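You operate a simulated robot arm through the tools that you are given. There is no shell and no other tool. Be economical: measure what you need, move in short steps, check, and stop when the job is done.

Carry out the task below with a simulated two-armed robot. There is one attempt and no reset: what you move stays moved.

## Task
Take the lid off the cube jar and lay it down on the low white table top.

The check looks at the end state, three seconds after you hand in, the way a careful person would. Anything else that was tipped, shoved, dropped, spilled or broken makes it a failure. Lids that push on must go on centred and level and be pressed home; caps that screw on are set level and turned clockwise until they are tight.

## Robot
Two 7-joint arms with two-finger parallel grippers on one trunk, on a base that drives. Base frame: it is fixed to the floor where the robot stands at the start and does not move with it; the origin is under the middle of the robot, x ahead of it, y to its left, z up; the surface under the hand at the start is at about z = 0.5. Units: m, degrees, N and s.
The left shoulder is at the start at [0.05, 0.165, 0.905], the right one opposite. With the tool pointing down near the work surface each hand reaches from about 0.1 to 0.68 m from the robot's upright axis, wherever it stands, measured 20 degrees to its own side. Payload 3.91 kg a hand.
Tool frame (each hand has its own): the origin (TCP) lies between the finger pads and is the grasp point; the fingertips stand 0.03 m ahead of it; z points along the fingers, y is the line along which they close. The gripper opens to 0.11 m. The fingers are 0.02 m wide and 0.01 m thick; the gripper's body (0.048 by 0.112 m) begins 0.055 m behind the TCP.
Orientation is told as [roll, pitch, yaw] about the base's x, y, z axes, in that order, counted from this pose: with the fingers straight down and closing along the base's y, the tool's x points along the base's -x, its y along +y and its z along -z.

## Interface
- The arms move only by the tool drive_tool. It takes "left_series", "right_series" or both (then of equal length, played together; a hand with none holds still); each is a list of rows, each an object (a shift or turn left out is 0, a gripper value left out holds the last) with "slide": the shift along the tool's x, y, z in units of 100 mm (1.0 is 100 mm), a list of three; "angular": the turn, a rotation vector about the tool's x, y, z in units of 120 degrees (1.0 is 120 degrees), a list of three; "jaw": the closure, from 0 (fully open) to 1 (shut). In form: [{"slide": [tx, ty, tz], "angular": [wx, wy, wz], "jaw": jaw}, ...]. A call has 1 to 8 rows; each row is the pose to reach, as a shift and turn from the pose commanded when the call began, along the tool's axes at that moment. A call with a number of a shift or a turn outside -1 to 1 is refused whole. Rows are played at 5 a second. More than 0.05 m and 8.6 degrees between two rows, or a gripper value outside its range, and nothing of the call is played. A pose out of reach is approached as far as the arm can. The call stops where the force on the tool passes 40 N (or 10 N more than at its start, if that is more) or the arm is blocked; 0.2 s more then pass. The fingers move at their own pace (about 0.045 m/s each) and stop on an object; they squeeze with about 36 N. The grip force told is the motor's: it shows also when the fingers shut on nothing. Time passes only in rows, and 0.2 s behind the last, so rows that repeat a pose let the fingers close. The reply holds the time, the measured pose of the TCP, the force on the tool along the base axes, the opening and the grip force, in the units named above and with some noise, with the torque about the TCP (base axes, N m) and any sound that the robot's microphone picked up, and new pictures: "views" is both (left out), scene, wrist or none (wrist: the cameras of the hands that moved).
- Cameras (640 x 400 px; columns grow to the right, rows downward): "scene" is now at [0.1101, 0.0288, 1.0773]; the picture's right is [0.29, -0.96, 0.00], its down [-0.60, -0.18, -0.78] and it looks along [0.75, 0.23, -0.62] (base axes); focal length 279 px, centre (320, 200). "left" rides on the left gripper at [0.072, -0.017, -0.103] in its tool frame; the picture's right is [0.23, 0.97, 0.00], its down [-0.76, 0.18, -0.62] and it looks along [-0.61, 0.14, 0.78] (tool axes); focal length 222 px, centre (320, 200). "right" rides on the right gripper at [0.072, 0.017, -0.103] in its tool frame; the picture's right is [-0.23, 0.97, 0.00], its down [-0.76, -0.18, -0.62] and it looks along [-0.61, -0.14, 0.78] (tool axes); focal length 222 px, centre (320, 200).
- slide_trunk(by): slides the trunk up (or, below 0, down) by that many m; the arms and the scene camera ride with it, the base frame stays. It gives what a move gives, with no picture.
- steer(legs): drives the robot by 1 to 6 legs, each [ahead, left, turn to the left] in m, m and degrees, along the robot's own axes; the way and the turn of a leg run together, so that a leg with both is an arc; at most 1.5 m and 180 degrees a leg. The arms and the cameras ride along, it lands a little off, and it stops where it bumps. It gives what a move gives, and a new picture of the scene camera.
- aim_head(pan, tilt): turns the head with the scene camera to pan (to the left, within 80 degrees either way) and tilt (down, from -29 to 69), counted from straight ahead of the robot. It gives what a move gives, and a new picture of the scene camera.
- measure_at(camera, pixels): for up to 12 pixels [column, row] of the newest picture of that camera ("zoom" is the newest enlarged one), the place [x, y, z] in the base frame of the surface seen there, good to about 0.003 m, but the place of the scene camera against the robot may be out by one fixed shift of up to 0.012 m in any direction. The clock stands still meanwhile.
- zoom(camera, box): a new picture of the part [left, top, right, bottom] of that camera's present view, enlarged. The clock stands still meanwhile.
- hand_in(): hands the job in; it is judged then, once.

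Keep the steps short. Do not move on a guess: measure, check each grasp and each placing, and mend mistakes. In all there are 80 turns and 260 pictures (those below and enlarged ones count). Leave the grippers open and the arms clear of the work at the hand-in unless told otherwise, and finish with a single line.

The tools are called after "Request:" as name(argument=value, ...) on one line, values as JSON. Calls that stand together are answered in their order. drive_tool: Moves the arms, as the interface text tells. Its arguments: {"type":"object","properties":{"left_series":{"type":"array","items":{"type":"object","properties":{"slide":{"type":"array","items":{"type":"number"}},"angular":{"type":"array","items":{"type":"number"}},"jaw":{"type":"number"}}}},"right_series":{"type":"array","items":{"type":"object","properties":{"slide":{"type":"array","items":{"type":"number"}},"angular":{"type":"array","items":{"type":"number"}},"jaw":{"type":"number"}}}},"views":{"type":"string","enum":["both","scene","wrist","none"]}},"required":[]} The other tools are called the same way: slide_trunk (by) slides the trunk up or down; steer (legs) drives the base; aim_head (pan, tilt) turns the head that bears the scene camera; measure_at (camera, pixels) gives the place of the surface under pixels of a picture; zoom (camera, box) takes an enlarged picture of a part of a camera's view; hand_in () hands the job in.

At the start:

```text
time: 0.0
left_position: [0.3341, 0.2512, 0.8129]
left_ee_rot: [0.0, 0.0, 0.0]
left_contact_force: [0.1, 0.5, 0.6]
left_wrist_torque: [0.02, 0.03, 0.0]
left_opening: 0.1101
left_finger_force: 0.1
right_position: [0.3377, -0.0977, 0.8406]
right_ee_rot: [0.0, 0.0, 0.0]
right_contact_force: [0.1, 0.4, 0.6]
right_wrist_torque: [0.0, 0.01, 0.02]
right_opening: 0.1098
right_finger_force: 0.0
trunk travel left (down, up): [-0.125, 0.378]
robot x, y, heading: [0.0041, -0.0013, 0.2]
head pan, tilt: [17.1, 38.5]
```

scene: 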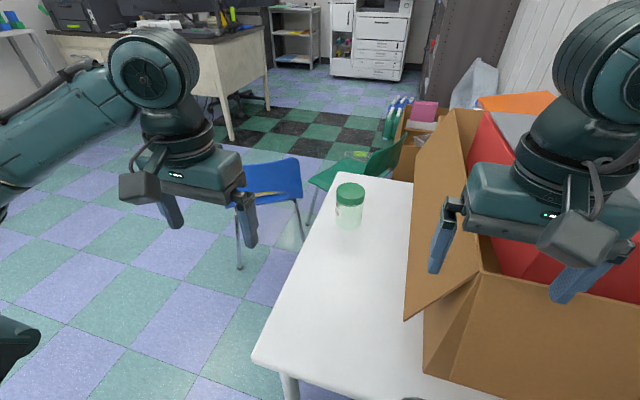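
right: 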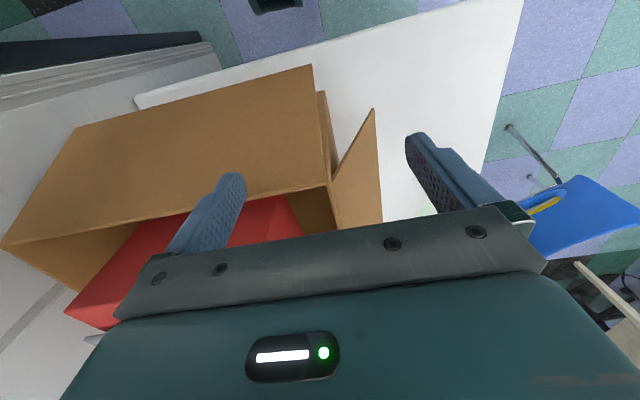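
left: 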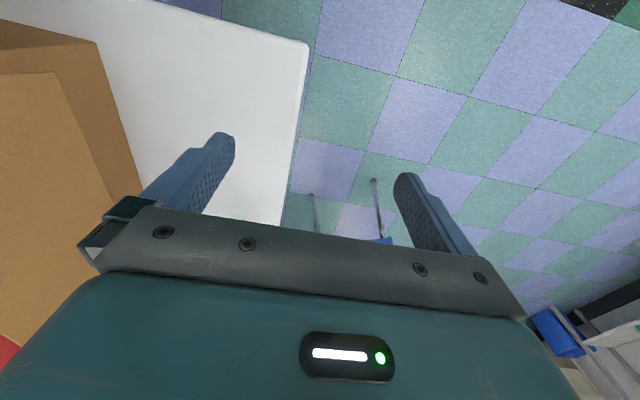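

I see a jar with a green lid at about (350,205) on a white table. I'll enlarge it and measure the jar, lid and table.

Request:
zoom(camera="scene", box=[290, 150, 410, 250])

Request:
measure_at(camera="scene", pixels=[[350, 190], [338, 193], [363, 193], [349, 215], [350, 200], [347, 230], [330, 260], [320, 320], [380, 300], [400, 190], [260, 355], [412, 400]])

```text
4.00 times, centred on (350, 200) of scene
```

zoom: 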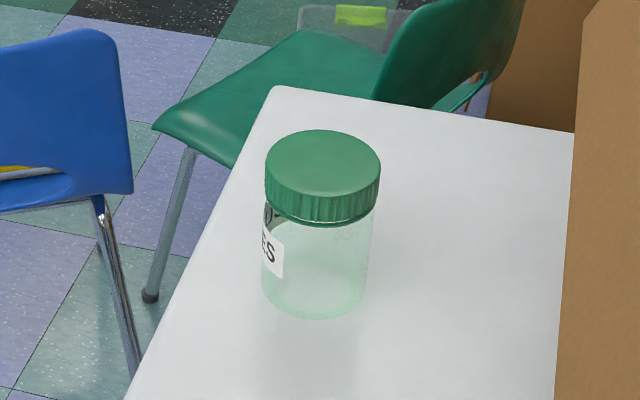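

```text
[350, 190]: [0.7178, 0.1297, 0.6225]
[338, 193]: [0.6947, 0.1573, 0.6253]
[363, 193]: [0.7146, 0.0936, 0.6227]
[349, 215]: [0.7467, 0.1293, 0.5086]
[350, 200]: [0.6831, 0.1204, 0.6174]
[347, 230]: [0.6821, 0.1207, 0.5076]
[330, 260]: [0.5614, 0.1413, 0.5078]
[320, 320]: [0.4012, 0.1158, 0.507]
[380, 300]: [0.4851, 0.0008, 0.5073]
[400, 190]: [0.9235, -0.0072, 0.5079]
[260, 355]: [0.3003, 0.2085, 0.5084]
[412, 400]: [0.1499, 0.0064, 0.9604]
```

The visible label ends in "ES". I'll look around for other jars and tables before choosing.

Request:
aim_head(pan=60, tilt=30)

Request:
aim_head(pan=-50, tilt=35)

Request:
aim_head(pan=5, tilt=45)

```text
time: 1.1
left_position: [0.3324, 0.2506, 0.8126]
left_ee_rot: [0.1, 0.0, -0.1]
left_contact_force: [0.8, 0.3, -0.6]
left_wrist_torque: [-0.03, 0.04, 0.04]
left_opening: 0.1099
left_finger_force: 0.0
right_position: [0.338, -0.0992, 0.8401]
right_ee_rot: [0.1, 0.0, 0.0]
right_contact_force: [0.6, -0.4, 0.7]
right_wrist_torque: [0.01, -0.02, 0.0]
right_opening: 0.1098
right_finger_force: 0.1
trunk travel left (down, up): [-0.125, 0.378]
robot x, y, heading: [-0.0007, 0.0006, -0.0]
head pan, tilt: [60.0, 30.0]
```

scene: 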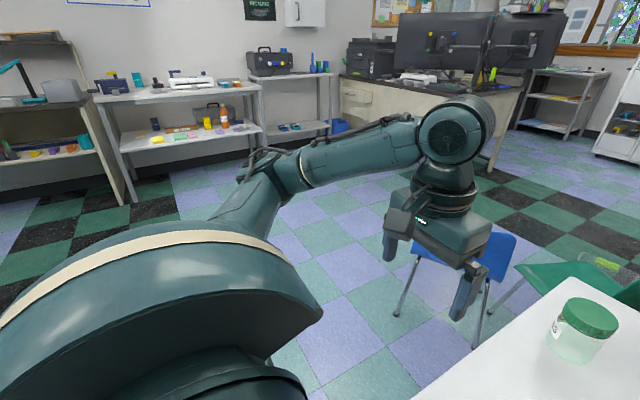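

```text
time: 3.0
left_position: [0.3336, 0.2495, 0.8135]
left_ee_rot: [0.0, 0.0, -0.1]
left_contact_force: [0.5, -0.4, -0.2]
left_wrist_torque: [0.02, 0.03, 0.01]
left_opening: 0.1097
left_finger_force: 0.0
right_position: [0.3398, -0.0985, 0.8415]
right_ee_rot: [0.0, 0.0, 0.0]
right_contact_force: [-0.7, -0.1, -0.3]
right_wrist_torque: [-0.01, 0.0, 0.01]
right_opening: 0.11
right_finger_force: 0.0
trunk travel left (down, up): [-0.125, 0.378]
robot x, y, heading: [0.0029, -0.0018, -0.1]
head pan, tilt: [-50.0, 35.0]
```

scene: 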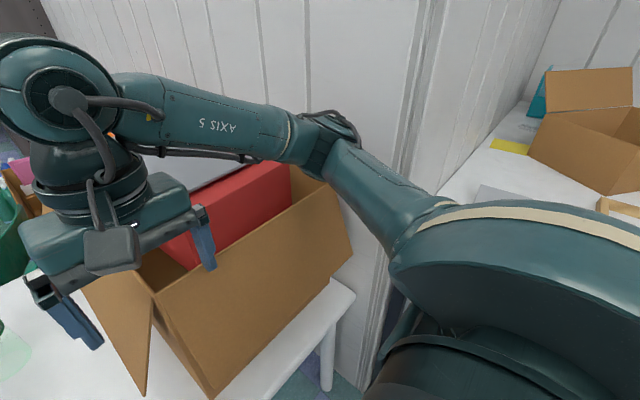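

```text
time: 4.2
left_position: [0.3332, 0.2495, 0.8129]
left_ee_rot: [0.0, 0.0, 0.0]
left_contact_force: [0.3, 1.0, 0.6]
left_wrist_torque: [0.01, -0.02, 0.0]
left_opening: 0.1102
left_finger_force: 0.1
right_position: [0.3382, -0.0983, 0.8399]
right_ee_rot: [0.0, 0.0, 0.0]
right_contact_force: [-0.3, 0.1, -0.1]
right_wrist_torque: [-0.02, 0.01, 0.01]
right_opening: 0.11
right_finger_force: 0.2
trunk travel left (down, up): [-0.125, 0.378]
robot x, y, heading: [-0.0002, -0.0004, -0.1]
head pan, tilt: [5.0, 45.0]
```

scene: 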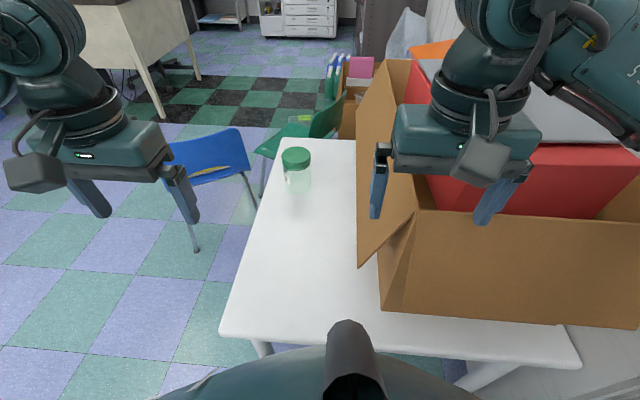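

Only one jar is in sight, on the low white table with the box. I'll enlarge it from here and measure the table's near edge and the lid.

Request:
zoom(camera="scene", box=[256, 130, 336, 210])

Request:
measure_at(camera="scene", pixels=[[225, 335], [330, 345], [575, 365], [220, 330], [264, 195], [285, 140], [350, 145], [362, 265], [384, 308], [550, 322], [357, 200], [415, 200]])

```text
5.00 times, centred on (296, 170) of scene
```

zoom: 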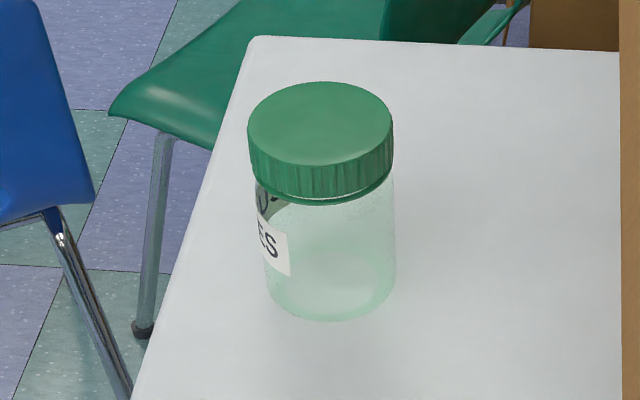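

```text
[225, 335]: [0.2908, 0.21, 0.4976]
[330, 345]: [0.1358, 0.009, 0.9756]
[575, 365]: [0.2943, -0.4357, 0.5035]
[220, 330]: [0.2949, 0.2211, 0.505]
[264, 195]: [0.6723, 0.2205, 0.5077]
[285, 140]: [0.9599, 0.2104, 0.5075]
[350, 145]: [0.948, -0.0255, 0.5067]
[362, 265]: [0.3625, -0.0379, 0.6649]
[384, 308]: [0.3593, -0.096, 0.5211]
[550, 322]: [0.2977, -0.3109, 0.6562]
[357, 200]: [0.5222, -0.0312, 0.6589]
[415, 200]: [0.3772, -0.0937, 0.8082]
```

Request:
measure_at(camera="zoom", pixels=[[320, 90], [320, 160], [255, 125], [387, 125], [320, 125], [320, 165], [320, 192], [275, 190], [380, 220], [330, 318], [252, 150], [330, 345]])

```text
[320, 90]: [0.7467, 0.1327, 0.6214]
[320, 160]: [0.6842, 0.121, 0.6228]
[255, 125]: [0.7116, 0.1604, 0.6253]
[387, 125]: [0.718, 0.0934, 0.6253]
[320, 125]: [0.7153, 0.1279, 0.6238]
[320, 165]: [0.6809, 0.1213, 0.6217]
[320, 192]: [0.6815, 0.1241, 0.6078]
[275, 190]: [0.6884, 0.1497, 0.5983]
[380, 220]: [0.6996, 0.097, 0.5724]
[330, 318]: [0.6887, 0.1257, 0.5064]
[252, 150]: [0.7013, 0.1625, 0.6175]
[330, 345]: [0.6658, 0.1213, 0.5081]
```

The lid's centre is about (0.716, 0.127), its top at 0.623, and it is about 0.072 m wide. That is slightly out of reach. I'll look down to see the room between base and table (near edge x≈0.29).

Request:
aim_head(pan=0, tilt=69)

Request:
aim_head(pan=35, tilt=69)

```text
time: 5.1
left_position: [0.3329, 0.2502, 0.8142]
left_ee_rot: [0.0, 0.1, 0.0]
left_contact_force: [-0.7, -0.5, -0.4]
left_wrist_torque: [0.03, -0.02, 0.03]
left_opening: 0.1103
left_finger_force: 0.0
right_position: [0.3387, -0.0987, 0.841]
right_ee_rot: [0.1, 0.0, 0.1]
right_contact_force: [0.1, 0.4, 0.5]
right_wrist_torque: [0.03, 0.0, -0.02]
right_opening: 0.1099
right_finger_force: 0.0
trunk travel left (down, up): [-0.125, 0.378]
robot x, y, heading: [-0.0008, 0.0008, 0.0]
head pan, tilt: [0.0, 68.8]
```

scene: 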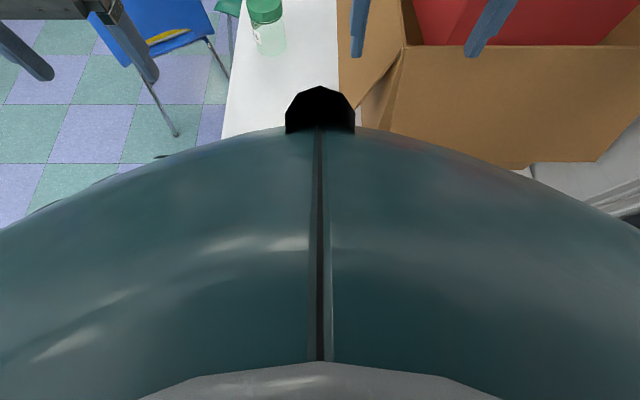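

```text
time: 6.1
left_position: [0.3324, 0.2502, 0.8143]
left_ee_rot: [0.0, 0.0, 0.0]
left_contact_force: [0.1, -0.4, 0.4]
left_wrist_torque: [-0.03, -0.02, 0.05]
left_opening: 0.1099
left_finger_force: 0.1
right_position: [0.3386, -0.0984, 0.8411]
right_ee_rot: [-0.1, -0.1, 0.0]
right_contact_force: [-0.1, 0.5, -0.4]
right_wrist_torque: [-0.02, 0.01, -0.01]
right_opening: 0.1101
right_finger_force: 0.0
trunk travel left (down, up): [-0.125, 0.378]
robot x, y, heading: [-0.0001, -0.0004, 0.1]
head pan, tilt: [35.0, 68.8]
```

scene: 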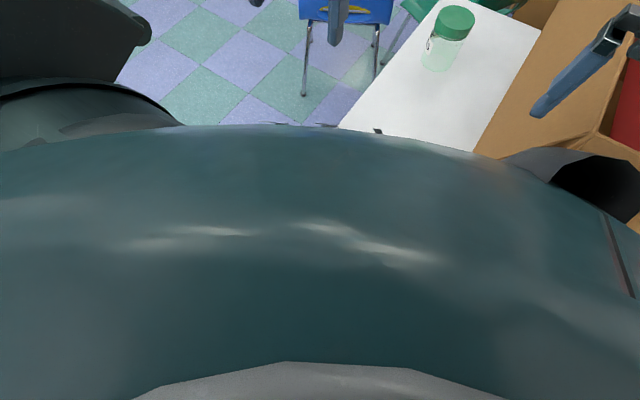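

Dark edges of the base seem to show at about (280,125) and (325,126), and something dark at (378,131). I'll measure them.

Request:
zoom(camera="scene", box=[200, 90, 400, 160])

Request:
measure_at(camera="scene", pixels=[[265, 124], [285, 125], [325, 125], [377, 130], [380, 132], [345, 126]])

```text
3.20 times, centred on (300, 125) of scene
```

zoom: 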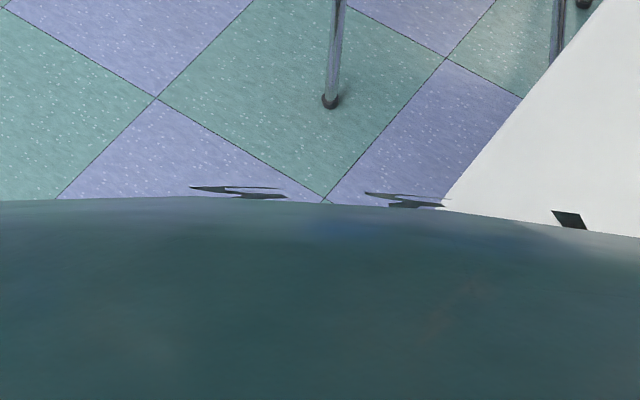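

```text
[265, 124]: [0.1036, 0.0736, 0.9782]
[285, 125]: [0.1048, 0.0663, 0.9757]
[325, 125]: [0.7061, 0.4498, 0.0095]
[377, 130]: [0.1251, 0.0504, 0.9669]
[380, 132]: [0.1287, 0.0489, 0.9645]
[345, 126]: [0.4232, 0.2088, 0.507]
```

That doesn't show the base. I'll first test whether the left arm reaches from here, moving forward at a safe height (tool -x = forward).

Request:
drive_tool(left_series=[{"slide": [-0.45, -0.15, 0]}, {"slide": [-0.9, -0.4, 0]}], views="none")

Request:
drive_tool(left_series=[{"slide": [-0.45, -0.2, 0]}, {"slide": [-0.9, -0.4, 0]}], views="none")

Request:
drive_tool(left_series=[{"slide": [-0.45, -0.2, 0]}, {"slide": [-0.9, -0.4, 0]}], views="wrist")

```text
refused: row 2 steps farther than a row can; nothing moved
```

```text
time: 6.7
left_position: [0.4242, 0.2097, 0.8135]
left_ee_rot: [0.1, 0.0, -0.1]
left_contact_force: [0.4, 1.6, 0.3]
left_wrist_torque: [0.01, -0.02, 0.01]
left_opening: 0.1102
left_finger_force: 0.1
right_position: [0.3381, -0.0992, 0.8397]
right_ee_rot: [0.0, 0.0, 0.0]
right_contact_force: [-0.5, 0.7, -0.3]
right_wrist_torque: [-0.03, -0.06, -0.05]
right_opening: 0.1098
right_finger_force: 0.0
trunk travel left (down, up): [-0.125, 0.378]
robot x, y, heading: [0.0009, -0.0005, -0.0]
head pan, tilt: [35.0, 68.8]
```

```text
time: 7.3
left_position: [0.5136, 0.1666, 0.8107]
left_ee_rot: [0.1, -0.1, 0.0]
left_contact_force: [-0.2, 0.0, 0.5]
left_wrist_torque: [0.02, 0.01, -0.01]
left_opening: 0.1098
left_finger_force: 0.1
right_position: [0.3385, -0.0973, 0.8401]
right_ee_rot: [0.1, 0.0, 0.0]
right_contact_force: [0.9, -0.3, -0.6]
right_wrist_torque: [-0.03, -0.02, -0.01]
right_opening: 0.1099
right_finger_force: 0.0
trunk travel left (down, up): [-0.125, 0.378]
robot x, y, heading: [-0.0034, -0.0017, 0.2]
head pan, tilt: [35.0, 68.8]
```

left: 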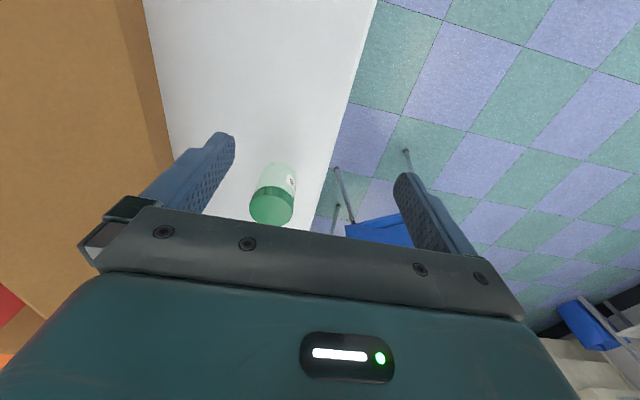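

Left hand is at (0.514, 0.167, 0.811). I'll check the jar with the wrist camera to find the scene camera's fixed shift.

Request:
measure_at(camera="left", pixels=[[271, 210], [252, 208], [292, 208], [271, 222], [271, 194], [282, 168], [262, 170], [230, 220]])

Request:
drive_tool(left_series=[{"slide": [-0.45, -0.08, 0.2]}, {"slide": [-0.9, -0.16, 0.4]}], views="wrist")

```text
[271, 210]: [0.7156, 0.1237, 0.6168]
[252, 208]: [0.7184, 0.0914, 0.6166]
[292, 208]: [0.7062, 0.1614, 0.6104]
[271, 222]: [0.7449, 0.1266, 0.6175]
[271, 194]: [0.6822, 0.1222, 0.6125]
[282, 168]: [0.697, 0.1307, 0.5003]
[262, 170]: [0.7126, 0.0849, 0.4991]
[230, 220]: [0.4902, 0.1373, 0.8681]
```

```text
time: 7.9
left_position: [0.6017, 0.1533, 0.7728]
left_ee_rot: [0.0, -0.1, -0.2]
left_contact_force: [0.0, -0.5, -0.8]
left_wrist_torque: [-0.04, 0.0, 0.0]
left_opening: 0.1101
left_finger_force: 0.1
right_position: [0.3383, -0.0987, 0.8389]
right_ee_rot: [0.1, 0.1, 0.1]
right_contact_force: [-0.7, -0.5, 0.2]
right_wrist_torque: [-0.01, -0.01, 0.01]
right_opening: 0.1101
right_finger_force: 0.1
trunk travel left (down, up): [-0.125, 0.378]
robot x, y, heading: [-0.0005, 0.0022, 0.1]
head pan, tilt: [35.0, 68.8]
```

left: 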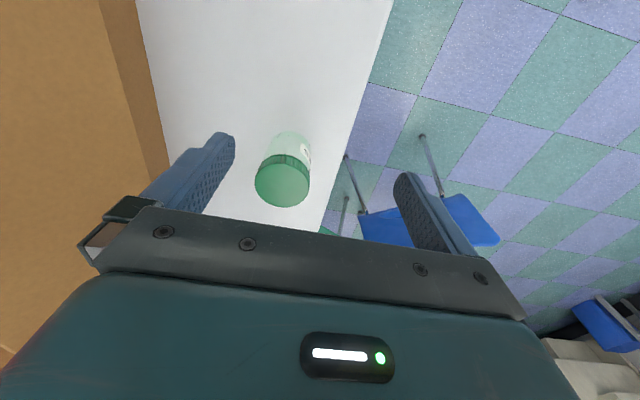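

By the wrist camera the lid's centre is (0.714, 0.126), its top 0.617 and the table 0.500. Next I go above the lid at z≈0.70 to test reach.

Request:
drive_tool(left_series=[{"slide": [-0.35, -0.07, 0.2]}, {"slide": [-0.7, -0.15, 0.4]}, {"slide": [-1.0, -0.27, 0.6]}], views="wrist")

```text
time: 8.7
left_position: [0.6553, 0.1445, 0.7267]
left_ee_rot: [0.0, -0.1, -0.1]
left_contact_force: [-0.1, -0.2, -0.3]
left_wrist_torque: [-0.03, 0.0, -0.03]
left_opening: 0.11
left_finger_force: 0.0
left hand out of reach, approached as far as the arm can: row 2, 3
right_position: [0.3386, -0.0981, 0.8401]
right_ee_rot: [0.0, 0.0, 0.0]
right_contact_force: [-0.5, -0.7, -0.4]
right_wrist_torque: [0.0, 0.0, -0.01]
right_opening: 0.11
right_finger_force: 0.1
trunk travel left (down, up): [-0.125, 0.378]
robot x, y, heading: [-0.0007, 0.0024, -0.2]
head pan, tilt: [35.0, 68.8]
```

left: 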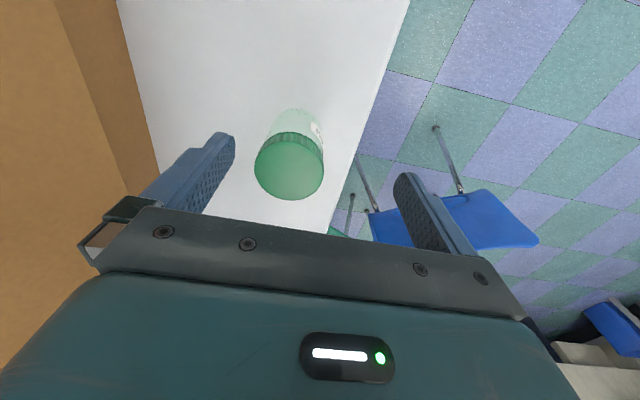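

The arm stops at 0.655, so the robot must drive about 0.1 m ahead. First I check that the red box under the right hand leaves room.

Request:
aim_head(pan=0, tilt=48)

Request:
measure_at(camera="right", pixels=[[310, 75], [370, 115], [280, 210], [270, 230], [120, 300], [330, 180], [240, 150]])

```text
time: 9.7
left_position: [0.6544, 0.1465, 0.726]
left_ee_rot: [0.1, 0.0, 0.1]
left_contact_force: [-0.1, -0.6, -0.5]
left_wrist_torque: [0.01, 0.01, 0.0]
left_opening: 0.1099
left_finger_force: 0.1
right_position: [0.3391, -0.0985, 0.8408]
right_ee_rot: [-0.1, 0.0, 0.1]
right_contact_force: [0.0, -0.5, 0.0]
right_wrist_torque: [0.01, 0.03, -0.01]
right_opening: 0.11
right_finger_force: 0.2
trunk travel left (down, up): [-0.125, 0.378]
robot x, y, heading: [0.0025, -0.0016, -0.1]
head pan, tilt: [0.0, 48.0]
```

scene: 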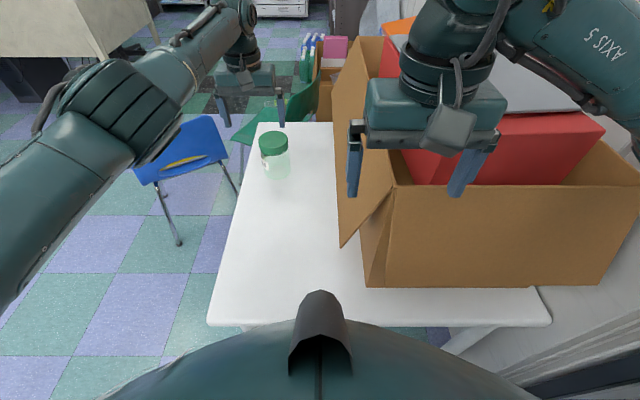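

```text
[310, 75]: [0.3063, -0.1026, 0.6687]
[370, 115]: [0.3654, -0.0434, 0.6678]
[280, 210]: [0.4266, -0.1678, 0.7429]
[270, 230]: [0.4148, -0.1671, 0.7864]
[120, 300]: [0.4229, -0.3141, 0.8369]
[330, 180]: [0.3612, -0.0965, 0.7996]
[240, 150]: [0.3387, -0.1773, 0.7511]
```

The red box comes up to about z 0.84 near the right hand, so I raise the right hand and bring it inward, clear of it.

Request:
drive_tool(right_series=[{"slide": [0, 0, -0.4]}, {"slide": [0, 0, -0.8]}, {"slide": [0, 0.35, -0.9]}, {"slide": [0, 0.7, -0.9]}], views="scene")

Request:
steer(legs=[[0.04, 0, 0]])

```text
time: 10.7
left_position: [0.6551, 0.1453, 0.7257]
left_ee_rot: [0.1, 0.0, 0.0]
left_contact_force: [-0.2, -0.6, -0.5]
left_wrist_torque: [-0.02, 0.0, -0.03]
left_opening: 0.11
left_finger_force: 0.0
right_position: [0.3384, -0.029, 0.9313]
right_ee_rot: [0.0, 0.0, -0.1]
right_contact_force: [-1.0, 1.0, 0.3]
right_wrist_torque: [0.01, 0.01, -0.02]
right_opening: 0.11
right_finger_force: 0.0
trunk travel left (down, up): [-0.125, 0.378]
robot x, y, heading: [0.005, -0.0006, -0.2]
head pan, tilt: [0.0, 48.0]
```

scene: 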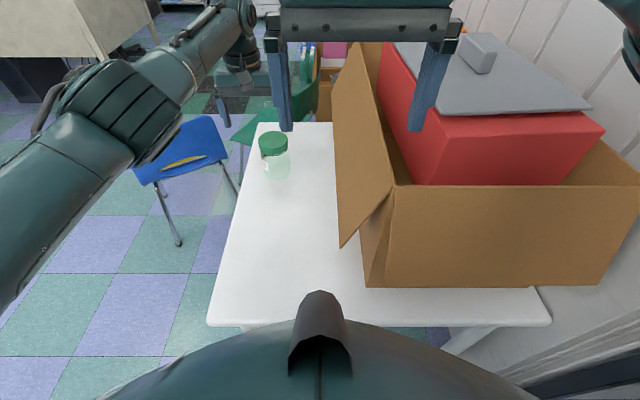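

```text
time: 11.6
left_position: [0.6934, 0.1468, 0.7269]
left_ee_rot: [0.0, 0.1, 0.1]
left_contact_force: [-0.1, 0.7, 0.4]
left_wrist_torque: [0.01, 0.02, -0.04]
left_opening: 0.11
left_finger_force: 0.1
right_position: [0.3796, -0.03, 0.9298]
right_ee_rot: [0.0, -0.1, 0.0]
right_contact_force: [0.0, -0.8, -0.4]
right_wrist_torque: [0.03, 0.01, -0.01]
right_opening: 0.1101
right_finger_force: 0.1
trunk travel left (down, up): [-0.125, 0.378]
robot x, y, heading: [0.0379, -0.0042, 0.1]
head pan, tilt: [0.0, 48.0]
```

scene: 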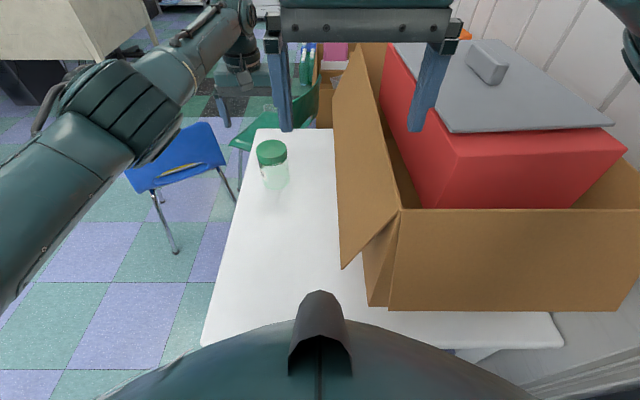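

It drove 0.038 m freely with no contact. Another 0.045 m.

Request:
steer(legs=[[0.045, 0, 0]])

```text
time: 12.7
left_position: [0.7238, 0.1494, 0.7273]
left_ee_rot: [0.0, 0.1, 0.3]
left_contact_force: [-0.5, -0.2, -0.3]
left_wrist_torque: [0.01, -0.01, 0.03]
left_opening: 0.11
left_finger_force: 0.0
right_position: [0.4117, -0.0295, 0.9304]
right_ee_rot: [0.0, 0.0, 0.2]
right_contact_force: [-0.4, 0.2, 0.8]
right_wrist_torque: [0.02, 0.01, 0.0]
right_opening: 0.1099
right_finger_force: 0.0
trunk travel left (down, up): [-0.125, 0.378]
robot x, y, heading: [0.0669, -0.0011, 0.4]
head pan, tilt: [0.0, 48.0]
stopped in leg 1: the robot was blocked; the commanded pose is now the measured one
```

scene: 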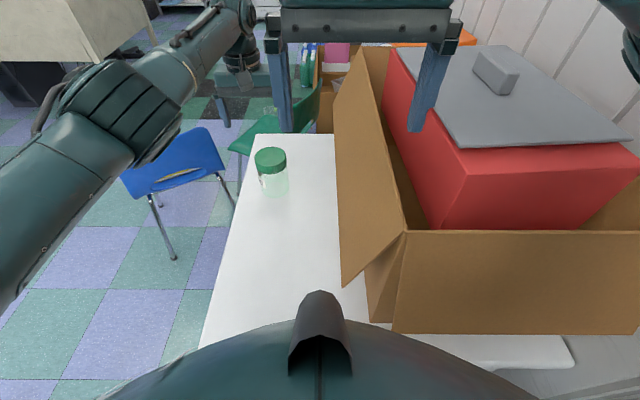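

The base bumped at x=0.067. I back off 1 cm and check that the jar and table haven't moved.

Request:
steer(legs=[[-0.012, 0, 0]])

Request:
measure_at(camera="scene", pixels=[[270, 158], [270, 150], [270, 164], [257, 158], [283, 158], [300, 250], [200, 348], [575, 365]])

```text
time: 13.4
left_position: [0.7117, 0.1478, 0.7262]
left_ee_rot: [0.0, 0.1, 0.3]
left_contact_force: [-0.4, 0.8, 0.7]
left_wrist_torque: [-0.02, -0.03, -0.01]
left_opening: 0.1101
left_finger_force: 0.0
right_position: [0.3978, -0.0291, 0.9301]
right_ee_rot: [0.0, 0.0, 0.2]
right_contact_force: [-0.4, -0.7, 0.0]
right_wrist_torque: [-0.04, 0.02, 0.01]
right_opening: 0.1099
right_finger_force: 0.0
trunk travel left (down, up): [-0.125, 0.378]
robot x, y, heading: [0.0565, 0.0002, 0.3]
head pan, tilt: [0.0, 48.0]
```

scene: 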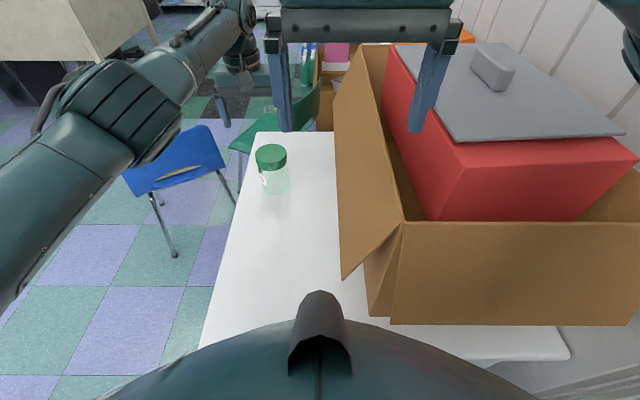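

```text
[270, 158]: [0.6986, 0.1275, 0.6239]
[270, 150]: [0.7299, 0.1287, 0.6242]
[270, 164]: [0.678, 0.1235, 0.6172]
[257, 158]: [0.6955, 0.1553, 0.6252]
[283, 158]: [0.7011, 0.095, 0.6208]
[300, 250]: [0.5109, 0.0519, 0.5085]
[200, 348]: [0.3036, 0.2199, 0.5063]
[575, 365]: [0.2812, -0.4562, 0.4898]
```

Nothing moved. My plan is that the right hand steadies the jar's body with a pitched grip from the robot's side, while the left hand takes the lid from above. For more left reach I draw the left hand back and up, then turn the robot 8° right.

Request:
drive_tool(left_series=[{"slide": [0.45, 0, -0.1]}, {"slide": [0.9, 0, -0.3]}, {"slide": [0.9, 0, -0.7]}], views="none")

Request:
steer(legs=[[0, 0, -8]])

```text
time: 14.2
left_position: [0.6232, 0.1465, 0.7942]
left_ee_rot: [0.1, 0.2, 0.4]
left_contact_force: [-0.3, 0.3, -0.2]
left_wrist_torque: [-0.01, -0.01, -0.02]
left_opening: 0.1098
left_finger_force: 0.0
right_position: [0.4002, -0.03, 0.9321]
right_ee_rot: [0.0, 0.1, 0.2]
right_contact_force: [-0.7, -0.7, 0.0]
right_wrist_torque: [-0.02, 0.02, 0.03]
right_opening: 0.11
right_finger_force: 0.1
trunk travel left (down, up): [-0.125, 0.378]
robot x, y, heading: [0.059, -0.0009, 0.3]
head pan, tilt: [0.0, 48.0]
```

```text
time: 15.2
left_position: [0.6327, 0.0735, 0.7957]
left_ee_rot: [0.1, 0.1, -7.3]
left_contact_force: [0.0, 0.3, -1.1]
left_wrist_torque: [0.01, 0.0, 0.03]
left_opening: 0.11
left_finger_force: 0.0
right_position: [0.3858, -0.0721, 0.9302]
right_ee_rot: [0.0, 0.0, -7.4]
right_contact_force: [0.1, 0.0, 0.3]
right_wrist_torque: [-0.02, -0.01, -0.01]
right_opening: 0.1099
right_finger_force: 0.0
trunk travel left (down, up): [-0.125, 0.378]
robot x, y, heading: [0.0524, -0.0007, -7.5]
head pan, tilt: [0.0, 48.0]
```

scene: 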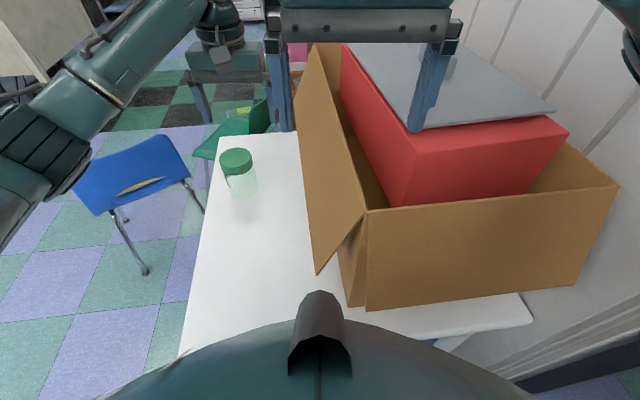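

Turned freely. I lower the trunk by 0.04 m and bring the right hand in over the free strip of table, and the left hand outward to make room.

Request:
slide_trunk(by=-0.04)

Request:
drive_tool(left_series=[{"slide": [0.0, 0.45, 0]}, {"slide": [0.0, 0.85, 0]}, {"slide": [0.0, 0.85, 0]}], right_series=[{"slide": [0.05, 0.45, 0]}, {"slide": [0.1, 0.9, 0.05]}, {"slide": [0.1, 1.0, 0.4]}], views="both")

```text
time: 16.1
left_position: [0.633, 0.0723, 0.7548]
left_ee_rot: [-0.1, 0.1, -7.3]
left_contact_force: [-0.1, -0.6, -0.6]
left_wrist_torque: [0.03, -0.02, -0.01]
left_opening: 0.1099
left_finger_force: 0.0
right_position: [0.3853, -0.0728, 0.891]
right_ee_rot: [0.0, 0.0, -7.4]
right_contact_force: [0.4, -0.2, 0.5]
right_wrist_torque: [-0.01, 0.0, 0.0]
right_opening: 0.1103
right_finger_force: 0.1
trunk travel left (down, up): [-0.085, 0.418]
robot x, y, heading: [0.0496, 0.0019, -7.2]
head pan, tilt: [0.0, 48.0]
```

```text
time: 16.9
left_position: [0.6427, 0.1581, 0.7549]
left_ee_rot: [0.0, 0.1, -7.3]
left_contact_force: [-0.4, -0.1, 0.5]
left_wrist_torque: [-0.01, 0.01, 0.0]
left_opening: 0.1102
left_finger_force: 0.0
right_position: [0.387, 0.0299, 0.8505]
right_ee_rot: [0.0, 0.1, -7.4]
right_contact_force: [-0.7, -0.8, 0.1]
right_wrist_torque: [0.0, -0.02, -0.03]
right_opening: 0.1098
right_finger_force: 0.0
trunk travel left (down, up): [-0.085, 0.418]
robot x, y, heading: [0.0528, 0.0024, -7.2]
head pan, tilt: [0.0, 48.0]
```

scene: 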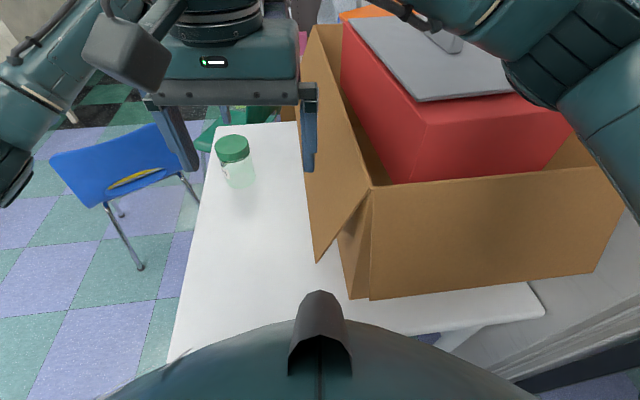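
right: 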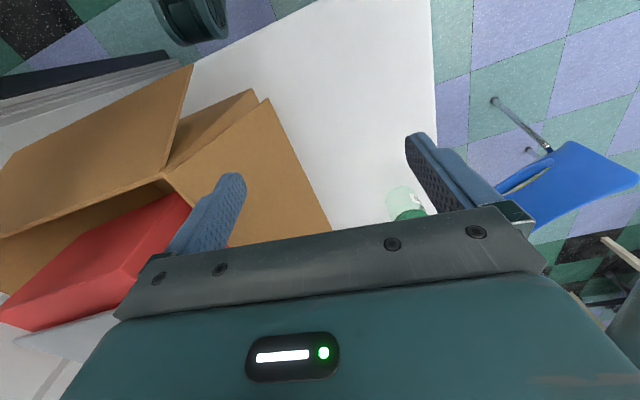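
left: 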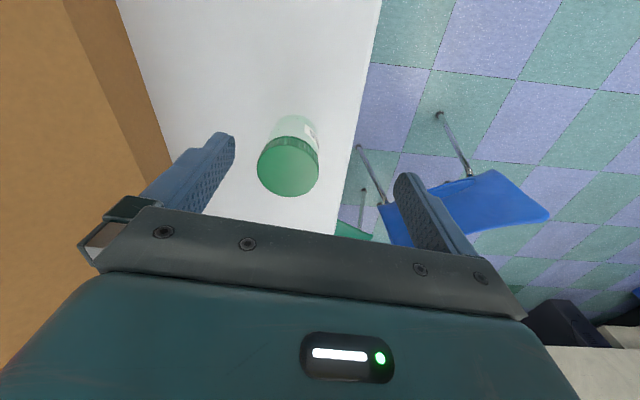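

I re-measure the lid with the left wrist camera at (288,168), and raise the left hand so that the right one can pass under it.

Request:
measure_at(camera="left", pixels=[[288, 168], [260, 168], [317, 168], [288, 192], [288, 145], [240, 190], [300, 130], [284, 125]])

Request:
drive_tool(left_series=[{"slide": [0, 0.1, -0.45]}, {"slide": [0, 0.2, -0.9]}], right_series=[{"angular": [0, 0.06, 0.03], "slide": [0, 0, 0]}, {"angular": [0, 0.12, 0.06], "slide": [0, 0, 0]}], views="wrist")

```text
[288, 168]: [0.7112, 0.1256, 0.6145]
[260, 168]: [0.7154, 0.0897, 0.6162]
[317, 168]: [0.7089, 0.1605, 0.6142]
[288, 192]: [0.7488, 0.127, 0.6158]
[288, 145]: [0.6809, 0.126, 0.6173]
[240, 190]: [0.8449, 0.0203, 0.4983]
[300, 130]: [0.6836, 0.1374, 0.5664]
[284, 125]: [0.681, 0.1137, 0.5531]
```

```text
time: 17.5
left_position: [0.6429, 0.1754, 0.8441]
left_ee_rot: [0.0, 0.0, -7.4]
left_contact_force: [-0.5, -0.6, -0.1]
left_wrist_torque: [-0.01, 0.0, -0.03]
left_opening: 0.1101
left_finger_force: 0.0
right_position: [0.3865, 0.0272, 0.8503]
right_ee_rot: [-0.9, 14.5, -14.8]
right_contact_force: [0.1, 0.0, 0.7]
right_wrist_torque: [-0.01, -0.02, -0.01]
right_opening: 0.11
right_finger_force: 0.0
trunk travel left (down, up): [-0.085, 0.418]
robot x, y, heading: [0.0521, 0.0001, -7.3]
head pan, tilt: [0.0, 48.0]
```

right: 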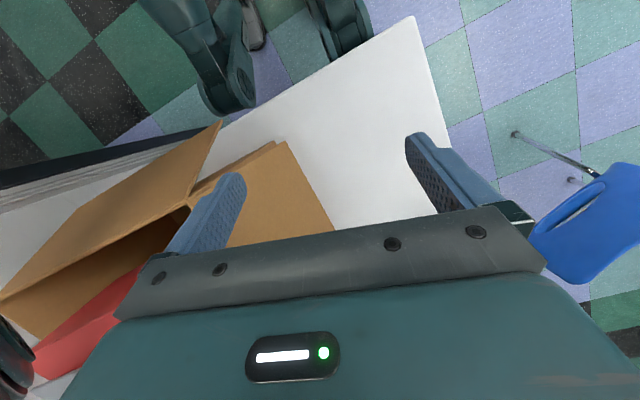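
left: 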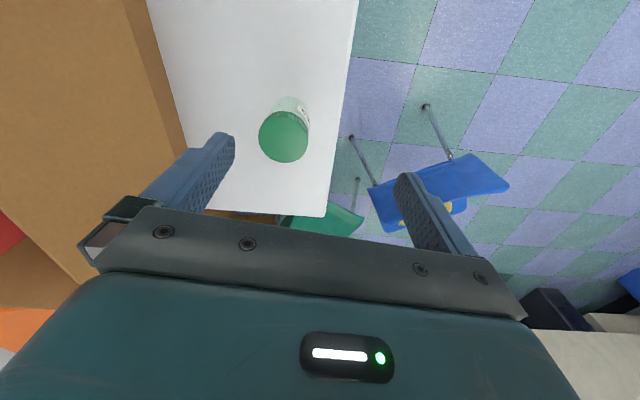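

The turn signs are the reverse of what I want. I undo that turn, then turn the yaw to +5°, then pitch the right hand by −50° in place.

Request:
drive_tool(right_series=[{"angular": [0, -0.06, -0.03]}, {"angular": [0, -0.12, -0.06]}], views="none")

Request:
drive_tool(right_series=[{"angular": [0, 0, -0.05]}, {"angular": [0, 0, -0.1]}], views="none")

Request:
drive_tool(right_series=[{"angular": [0, -0.07, 0]}, {"angular": [0, -0.14, 0]}, {"angular": [0, -0.21, 0]}, {"angular": [0, -0.28, 0]}, {"angular": [0, -0.35, 0]}, {"angular": [0, -0.417, 0]}], views="both")

```text
time: 18.1
left_position: [0.6442, 0.1749, 0.8435]
left_ee_rot: [0.1, 0.1, -7.3]
left_contact_force: [0.0, -0.6, -0.7]
left_wrist_torque: [-0.02, -0.01, 0.03]
left_opening: 0.1099
left_finger_force: 0.0
right_position: [0.3882, 0.0274, 0.8488]
right_ee_rot: [0.0, 0.0, -7.3]
right_contact_force: [0.3, -0.2, -0.4]
right_wrist_torque: [0.0, -0.01, 0.02]
right_opening: 0.1099
right_finger_force: 0.1
trunk travel left (down, up): [-0.085, 0.418]
robot x, y, heading: [0.0544, 0.0044, -7.3]
head pan, tilt: [0.0, 48.0]
```

```text
time: 18.7
left_position: [0.6437, 0.1754, 0.8431]
left_ee_rot: [0.0, 0.0, -7.4]
left_contact_force: [0.6, -0.2, -0.2]
left_wrist_torque: [0.0, 0.0, 0.01]
left_opening: 0.1102
left_finger_force: 0.0
right_position: [0.3881, 0.028, 0.85]
right_ee_rot: [-0.1, 0.1, 4.6]
right_contact_force: [-0.8, -0.2, 0.6]
right_wrist_torque: [0.02, -0.05, 0.04]
right_opening: 0.11
right_finger_force: 0.0
trunk travel left (down, up): [-0.085, 0.418]
robot x, y, heading: [0.0518, 0.003, -7.5]
head pan, tilt: [0.0, 48.0]
```

```text
time: 20.1
left_position: [0.644, 0.1752, 0.8432]
left_ee_rot: [-0.1, 0.1, -7.3]
left_contact_force: [0.6, -0.5, 0.0]
left_wrist_torque: [0.0, 0.03, -0.01]
left_opening: 0.1101
left_finger_force: 0.0
right_position: [0.3888, 0.0285, 0.8515]
right_ee_rot: [0.0, -50.2, 4.5]
right_contact_force: [0.5, -0.3, -0.5]
right_wrist_torque: [0.0, 0.0, 0.0]
right_opening: 0.11
right_finger_force: 0.0
trunk travel left (down, up): [-0.085, 0.418]
robot x, y, heading: [0.0561, -0.0015, -7.1]
head pan, tilt: [0.0, 48.0]
```

scene: 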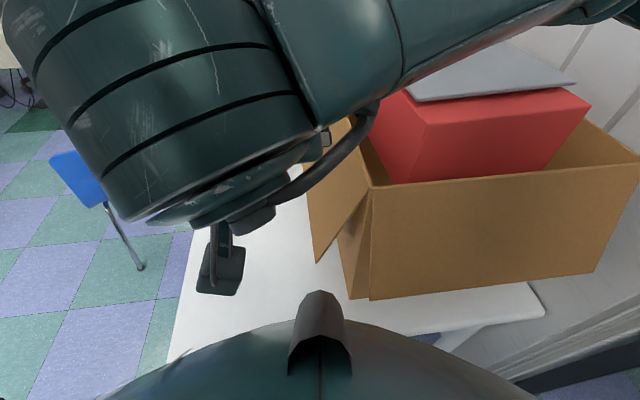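
right: 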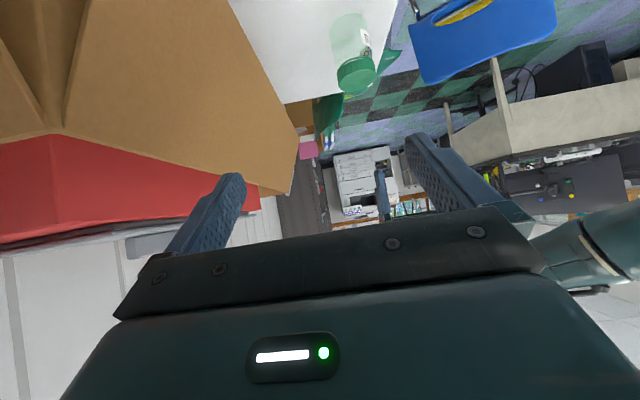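

The right hand is pitched −50°. Now I move it ahead and left, then down toward z≈0.54, staying about 0.12 m short of the jar.

Request:
drive_tool(right_series=[{"slide": [-0.26, 0.25, 0.31]}, {"slide": [-0.52, 0.45, 0.61]}, {"slide": [-0.77, 0.65, 0.92]}], views="none")

Request:
drive_tool(right_series=[{"slide": [0.38, 0, 0.32]}, {"slide": [0.76, 0, 0.64]}, {"slide": [0.95, 0.1, 0.8]}], views="both")

```text
time: 20.9
left_position: [0.644, 0.176, 0.8439]
left_ee_rot: [0.0, 0.1, -7.3]
left_contact_force: [0.0, 0.6, 0.3]
left_wrist_torque: [0.01, 0.02, -0.01]
left_opening: 0.1099
left_finger_force: 0.1
right_position: [0.5052, 0.0999, 0.8519]
right_ee_rot: [0.0, -50.1, 4.6]
right_contact_force: [0.4, 0.0, 0.5]
right_wrist_torque: [-0.01, 0.03, 0.0]
right_opening: 0.1098
right_finger_force: 0.1
trunk travel left (down, up): [-0.085, 0.418]
robot x, y, heading: [0.0515, -0.0016, -7.1]
head pan, tilt: [0.0, 48.0]
```

```text
time: 21.7
left_position: [0.6446, 0.1758, 0.8431]
left_ee_rot: [0.1, 0.1, -7.3]
left_contact_force: [0.0, 0.1, -0.3]
left_wrist_torque: [0.02, -0.02, 0.03]
left_opening: 0.1102
left_finger_force: 0.0
right_position: [0.5019, 0.1114, 0.7267]
right_ee_rot: [0.1, -50.0, 4.6]
right_contact_force: [0.3, -0.1, 0.0]
right_wrist_torque: [-0.02, -0.01, 0.0]
right_opening: 0.1099
right_finger_force: 0.0
trunk travel left (down, up): [-0.085, 0.418]
robot x, y, heading: [0.0519, -0.0023, -7.3]
head pan, tilt: [0.0, 48.0]
```

scene: 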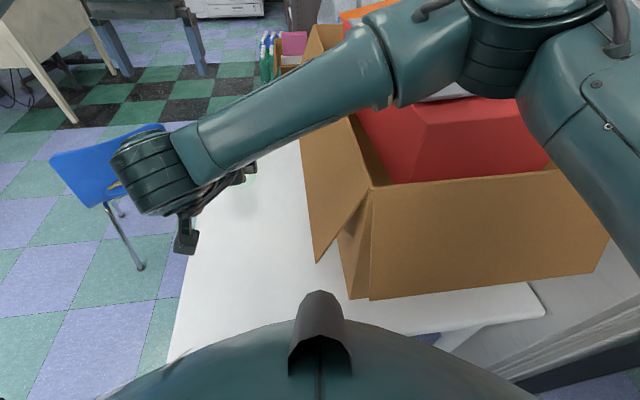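
right: 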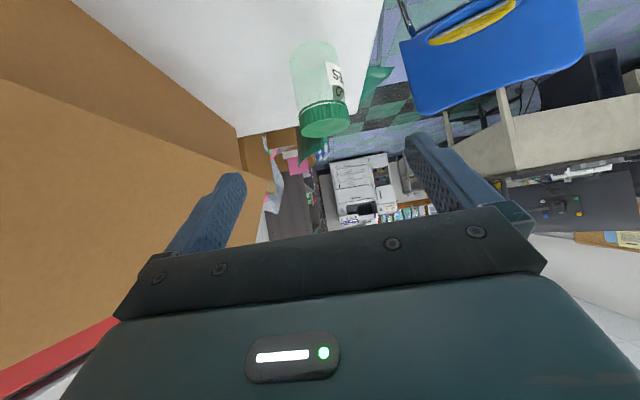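

The right forearm crosses above the box. I measure its underside and the box and red lid below it before lowering further.

Request:
measure_at(camera="scene", pixels=[[250, 150], [300, 125], [340, 110], [395, 80], [440, 70], [430, 110], [420, 130], [345, 125], [370, 185], [475, 90], [320, 260], [310, 150]])

```text
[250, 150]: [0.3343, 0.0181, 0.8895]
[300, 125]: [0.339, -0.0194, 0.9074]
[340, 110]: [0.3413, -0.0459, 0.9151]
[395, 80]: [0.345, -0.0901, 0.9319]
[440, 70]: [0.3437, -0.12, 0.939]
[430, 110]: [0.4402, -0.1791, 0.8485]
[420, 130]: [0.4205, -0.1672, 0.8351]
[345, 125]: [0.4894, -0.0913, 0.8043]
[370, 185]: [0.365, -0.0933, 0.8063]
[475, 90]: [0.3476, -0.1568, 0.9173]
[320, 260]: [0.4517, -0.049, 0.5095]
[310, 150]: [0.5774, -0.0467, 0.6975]
```

The box rim is at about z 0.80, so the right forearm would hit it if I lowered further. I withdraw the right hand. First I'll try the lid with the left hand alone, pressing down so that table friction holds the jar.

Request:
drive_tool(right_series=[{"slide": [-0.38, 0, -0.32]}, {"slide": [-0.76, 0, -0.64]}, {"slide": [-0.95, -0.1, -0.8]}], views="none")

Request:
drive_tool(right_series=[{"slide": [0.26, -0.25, -0.31]}, {"slide": [0.52, -0.45, -0.61]}, {"slide": [0.77, -0.65, -0.92]}], views="none")

Request:
drive_tool(right_series=[{"angular": [0, 0.07, 0]}, {"angular": [0, 0.14, 0]}, {"angular": [0, 0.21, 0]}, {"angular": [0, 0.28, 0]}, {"angular": [0, 0.35, 0]}, {"angular": [0, 0.417, 0]}], views="none")

Request:
drive_tool(right_series=[{"slide": [0.3, 0, -0.3]}, {"slide": [0.6, -0.2, -0.6]}, {"slide": [0.9, -0.4, -0.8]}], views="scene")

```text
time: 22.5
left_position: [0.6445, 0.1742, 0.8444]
left_ee_rot: [0.0, 0.2, -7.3]
left_contact_force: [-0.5, -0.3, -0.4]
left_wrist_torque: [0.04, 0.01, 0.02]
left_opening: 0.1099
left_finger_force: 0.1
right_position: [0.5021, 0.1022, 0.8491]
right_ee_rot: [0.0, -49.9, 4.6]
right_contact_force: [-0.2, 0.2, 0.5]
right_wrist_torque: [0.01, -0.01, 0.02]
right_opening: 0.11
right_finger_force: 0.0
trunk travel left (down, up): [-0.085, 0.418]
robot x, y, heading: [0.0544, -0.0001, -7.2]
head pan, tilt: [0.0, 48.0]
```

```text
time: 23.3
left_position: [0.6449, 0.1755, 0.8435]
left_ee_rot: [0.0, 0.1, -7.4]
left_contact_force: [0.0, 0.6, 0.9]
left_wrist_torque: [-0.02, -0.01, 0.04]
left_opening: 0.11
left_finger_force: 0.0
right_position: [0.3859, 0.0254, 0.8499]
right_ee_rot: [0.0, -50.1, 4.5]
right_contact_force: [-0.9, 1.1, -0.2]
right_wrist_torque: [-0.01, 0.01, 0.02]
right_opening: 0.1102
right_finger_force: 0.1
trunk travel left (down, up): [-0.085, 0.418]
robot x, y, heading: [0.0518, -0.0009, -7.1]
head pan, tilt: [0.0, 48.0]
```

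```text
time: 24.7
left_position: [0.6436, 0.1747, 0.8432]
left_ee_rot: [-0.1, 0.1, -7.3]
left_contact_force: [0.2, -0.6, -0.9]
left_wrist_torque: [0.01, 0.01, 0.01]
left_opening: 0.1102
left_finger_force: 0.1
right_position: [0.3877, 0.0267, 0.8496]
right_ee_rot: [-0.1, 0.2, 4.6]
right_contact_force: [-0.8, -0.1, -1.1]
right_wrist_torque: [-0.01, 0.02, 0.02]
right_opening: 0.1101
right_finger_force: 0.1
trunk travel left (down, up): [-0.085, 0.418]
robot x, y, heading: [0.0503, 0.0004, -7.2]
head pan, tilt: [0.0, 48.0]
```

```text
time: 25.5
left_position: [0.6433, 0.1749, 0.8444]
left_ee_rot: [0.0, 0.1, -7.3]
left_contact_force: [-0.4, -0.3, -0.4]
left_wrist_torque: [0.01, 0.03, -0.01]
left_opening: 0.1098
left_finger_force: 0.1
right_position: [0.3009, -0.0195, 0.9315]
right_ee_rot: [0.1, 0.1, 4.5]
right_contact_force: [0.1, -0.3, 0.2]
right_wrist_torque: [0.02, -0.01, -0.02]
right_opening: 0.1099
right_finger_force: 0.0
trunk travel left (down, up): [-0.085, 0.418]
robot x, y, heading: [0.0554, 0.0002, -7.4]
head pan, tilt: [0.0, 48.0]
```

scene: 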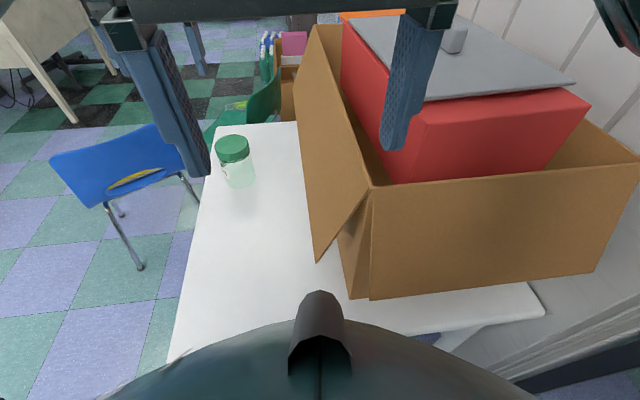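

Right hand is clear. Now I bring the left hand over the lid's centre (0.713, 0.126), go down to z≈0.745, and turn the yaw to about −47° so there is range to unscrew anticlockwise.

Request:
drive_tool(left_series=[{"slide": [-0.25, -0.13, 0.2], "angular": [0, 0, 0.066]}, {"slide": [-0.5, -0.26, 0.4], "angular": [0, 0, 0.132]}, {"slide": [-0.756, -0.397, 0.6], "angular": [0, 0, 0.2]}, {"slide": [-0.756, -0.397, 0.8], "angular": [0, 0, 0.267]}, {"slide": [-0.756, -0.397, 1.0], "angular": [0, 0, 0.333]}], views="both")

```text
time: 26.7
left_position: [0.7168, 0.1256, 0.7464]
left_ee_rot: [0.0, 0.1, -47.4]
left_contact_force: [-0.1, 0.2, 1.0]
left_wrist_torque: [-0.02, -0.01, 0.0]
left_opening: 0.1099
left_finger_force: 0.1
right_position: [0.3012, -0.02, 0.9303]
right_ee_rot: [0.0, 0.0, 4.6]
right_contact_force: [-1.1, 0.4, 0.1]
right_wrist_torque: [0.0, 0.0, -0.05]
right_opening: 0.1095
right_finger_force: 0.1
trunk travel left (down, up): [-0.085, 0.418]
robot x, y, heading: [0.0561, -0.0003, -7.3]
head pan, tilt: [0.0, 48.0]
```

scene: 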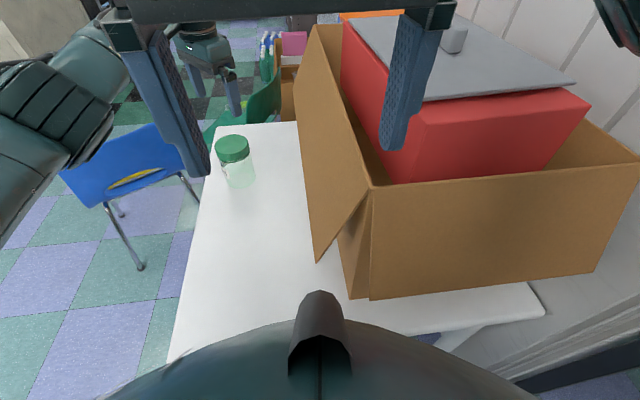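
left: 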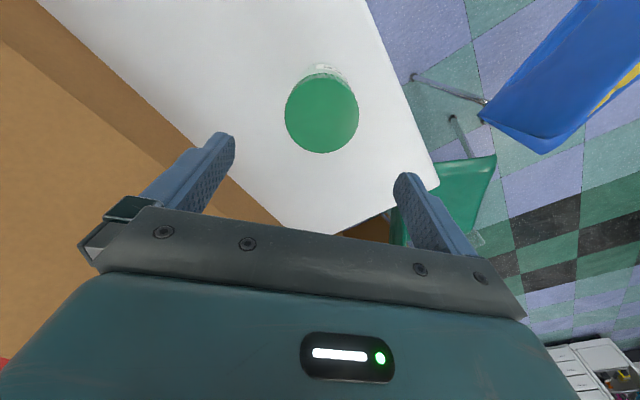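

Good, the hand reaches. I re-measure the lid's centre from close by: edges at about (286,113), (358,113), (322,80) and (322,151).

Request:
measure_at(camera="left", pixels=[[322, 115], [288, 115], [356, 115], [322, 149], [322, 83], [300, 92], [345, 92], [298, 140], [347, 140]])

```text
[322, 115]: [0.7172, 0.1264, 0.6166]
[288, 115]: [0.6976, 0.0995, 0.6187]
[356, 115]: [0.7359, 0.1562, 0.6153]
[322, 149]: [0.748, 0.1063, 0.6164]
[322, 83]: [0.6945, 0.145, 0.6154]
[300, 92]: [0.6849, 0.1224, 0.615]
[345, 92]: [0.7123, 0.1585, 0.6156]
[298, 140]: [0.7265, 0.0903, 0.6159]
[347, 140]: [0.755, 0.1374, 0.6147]
```

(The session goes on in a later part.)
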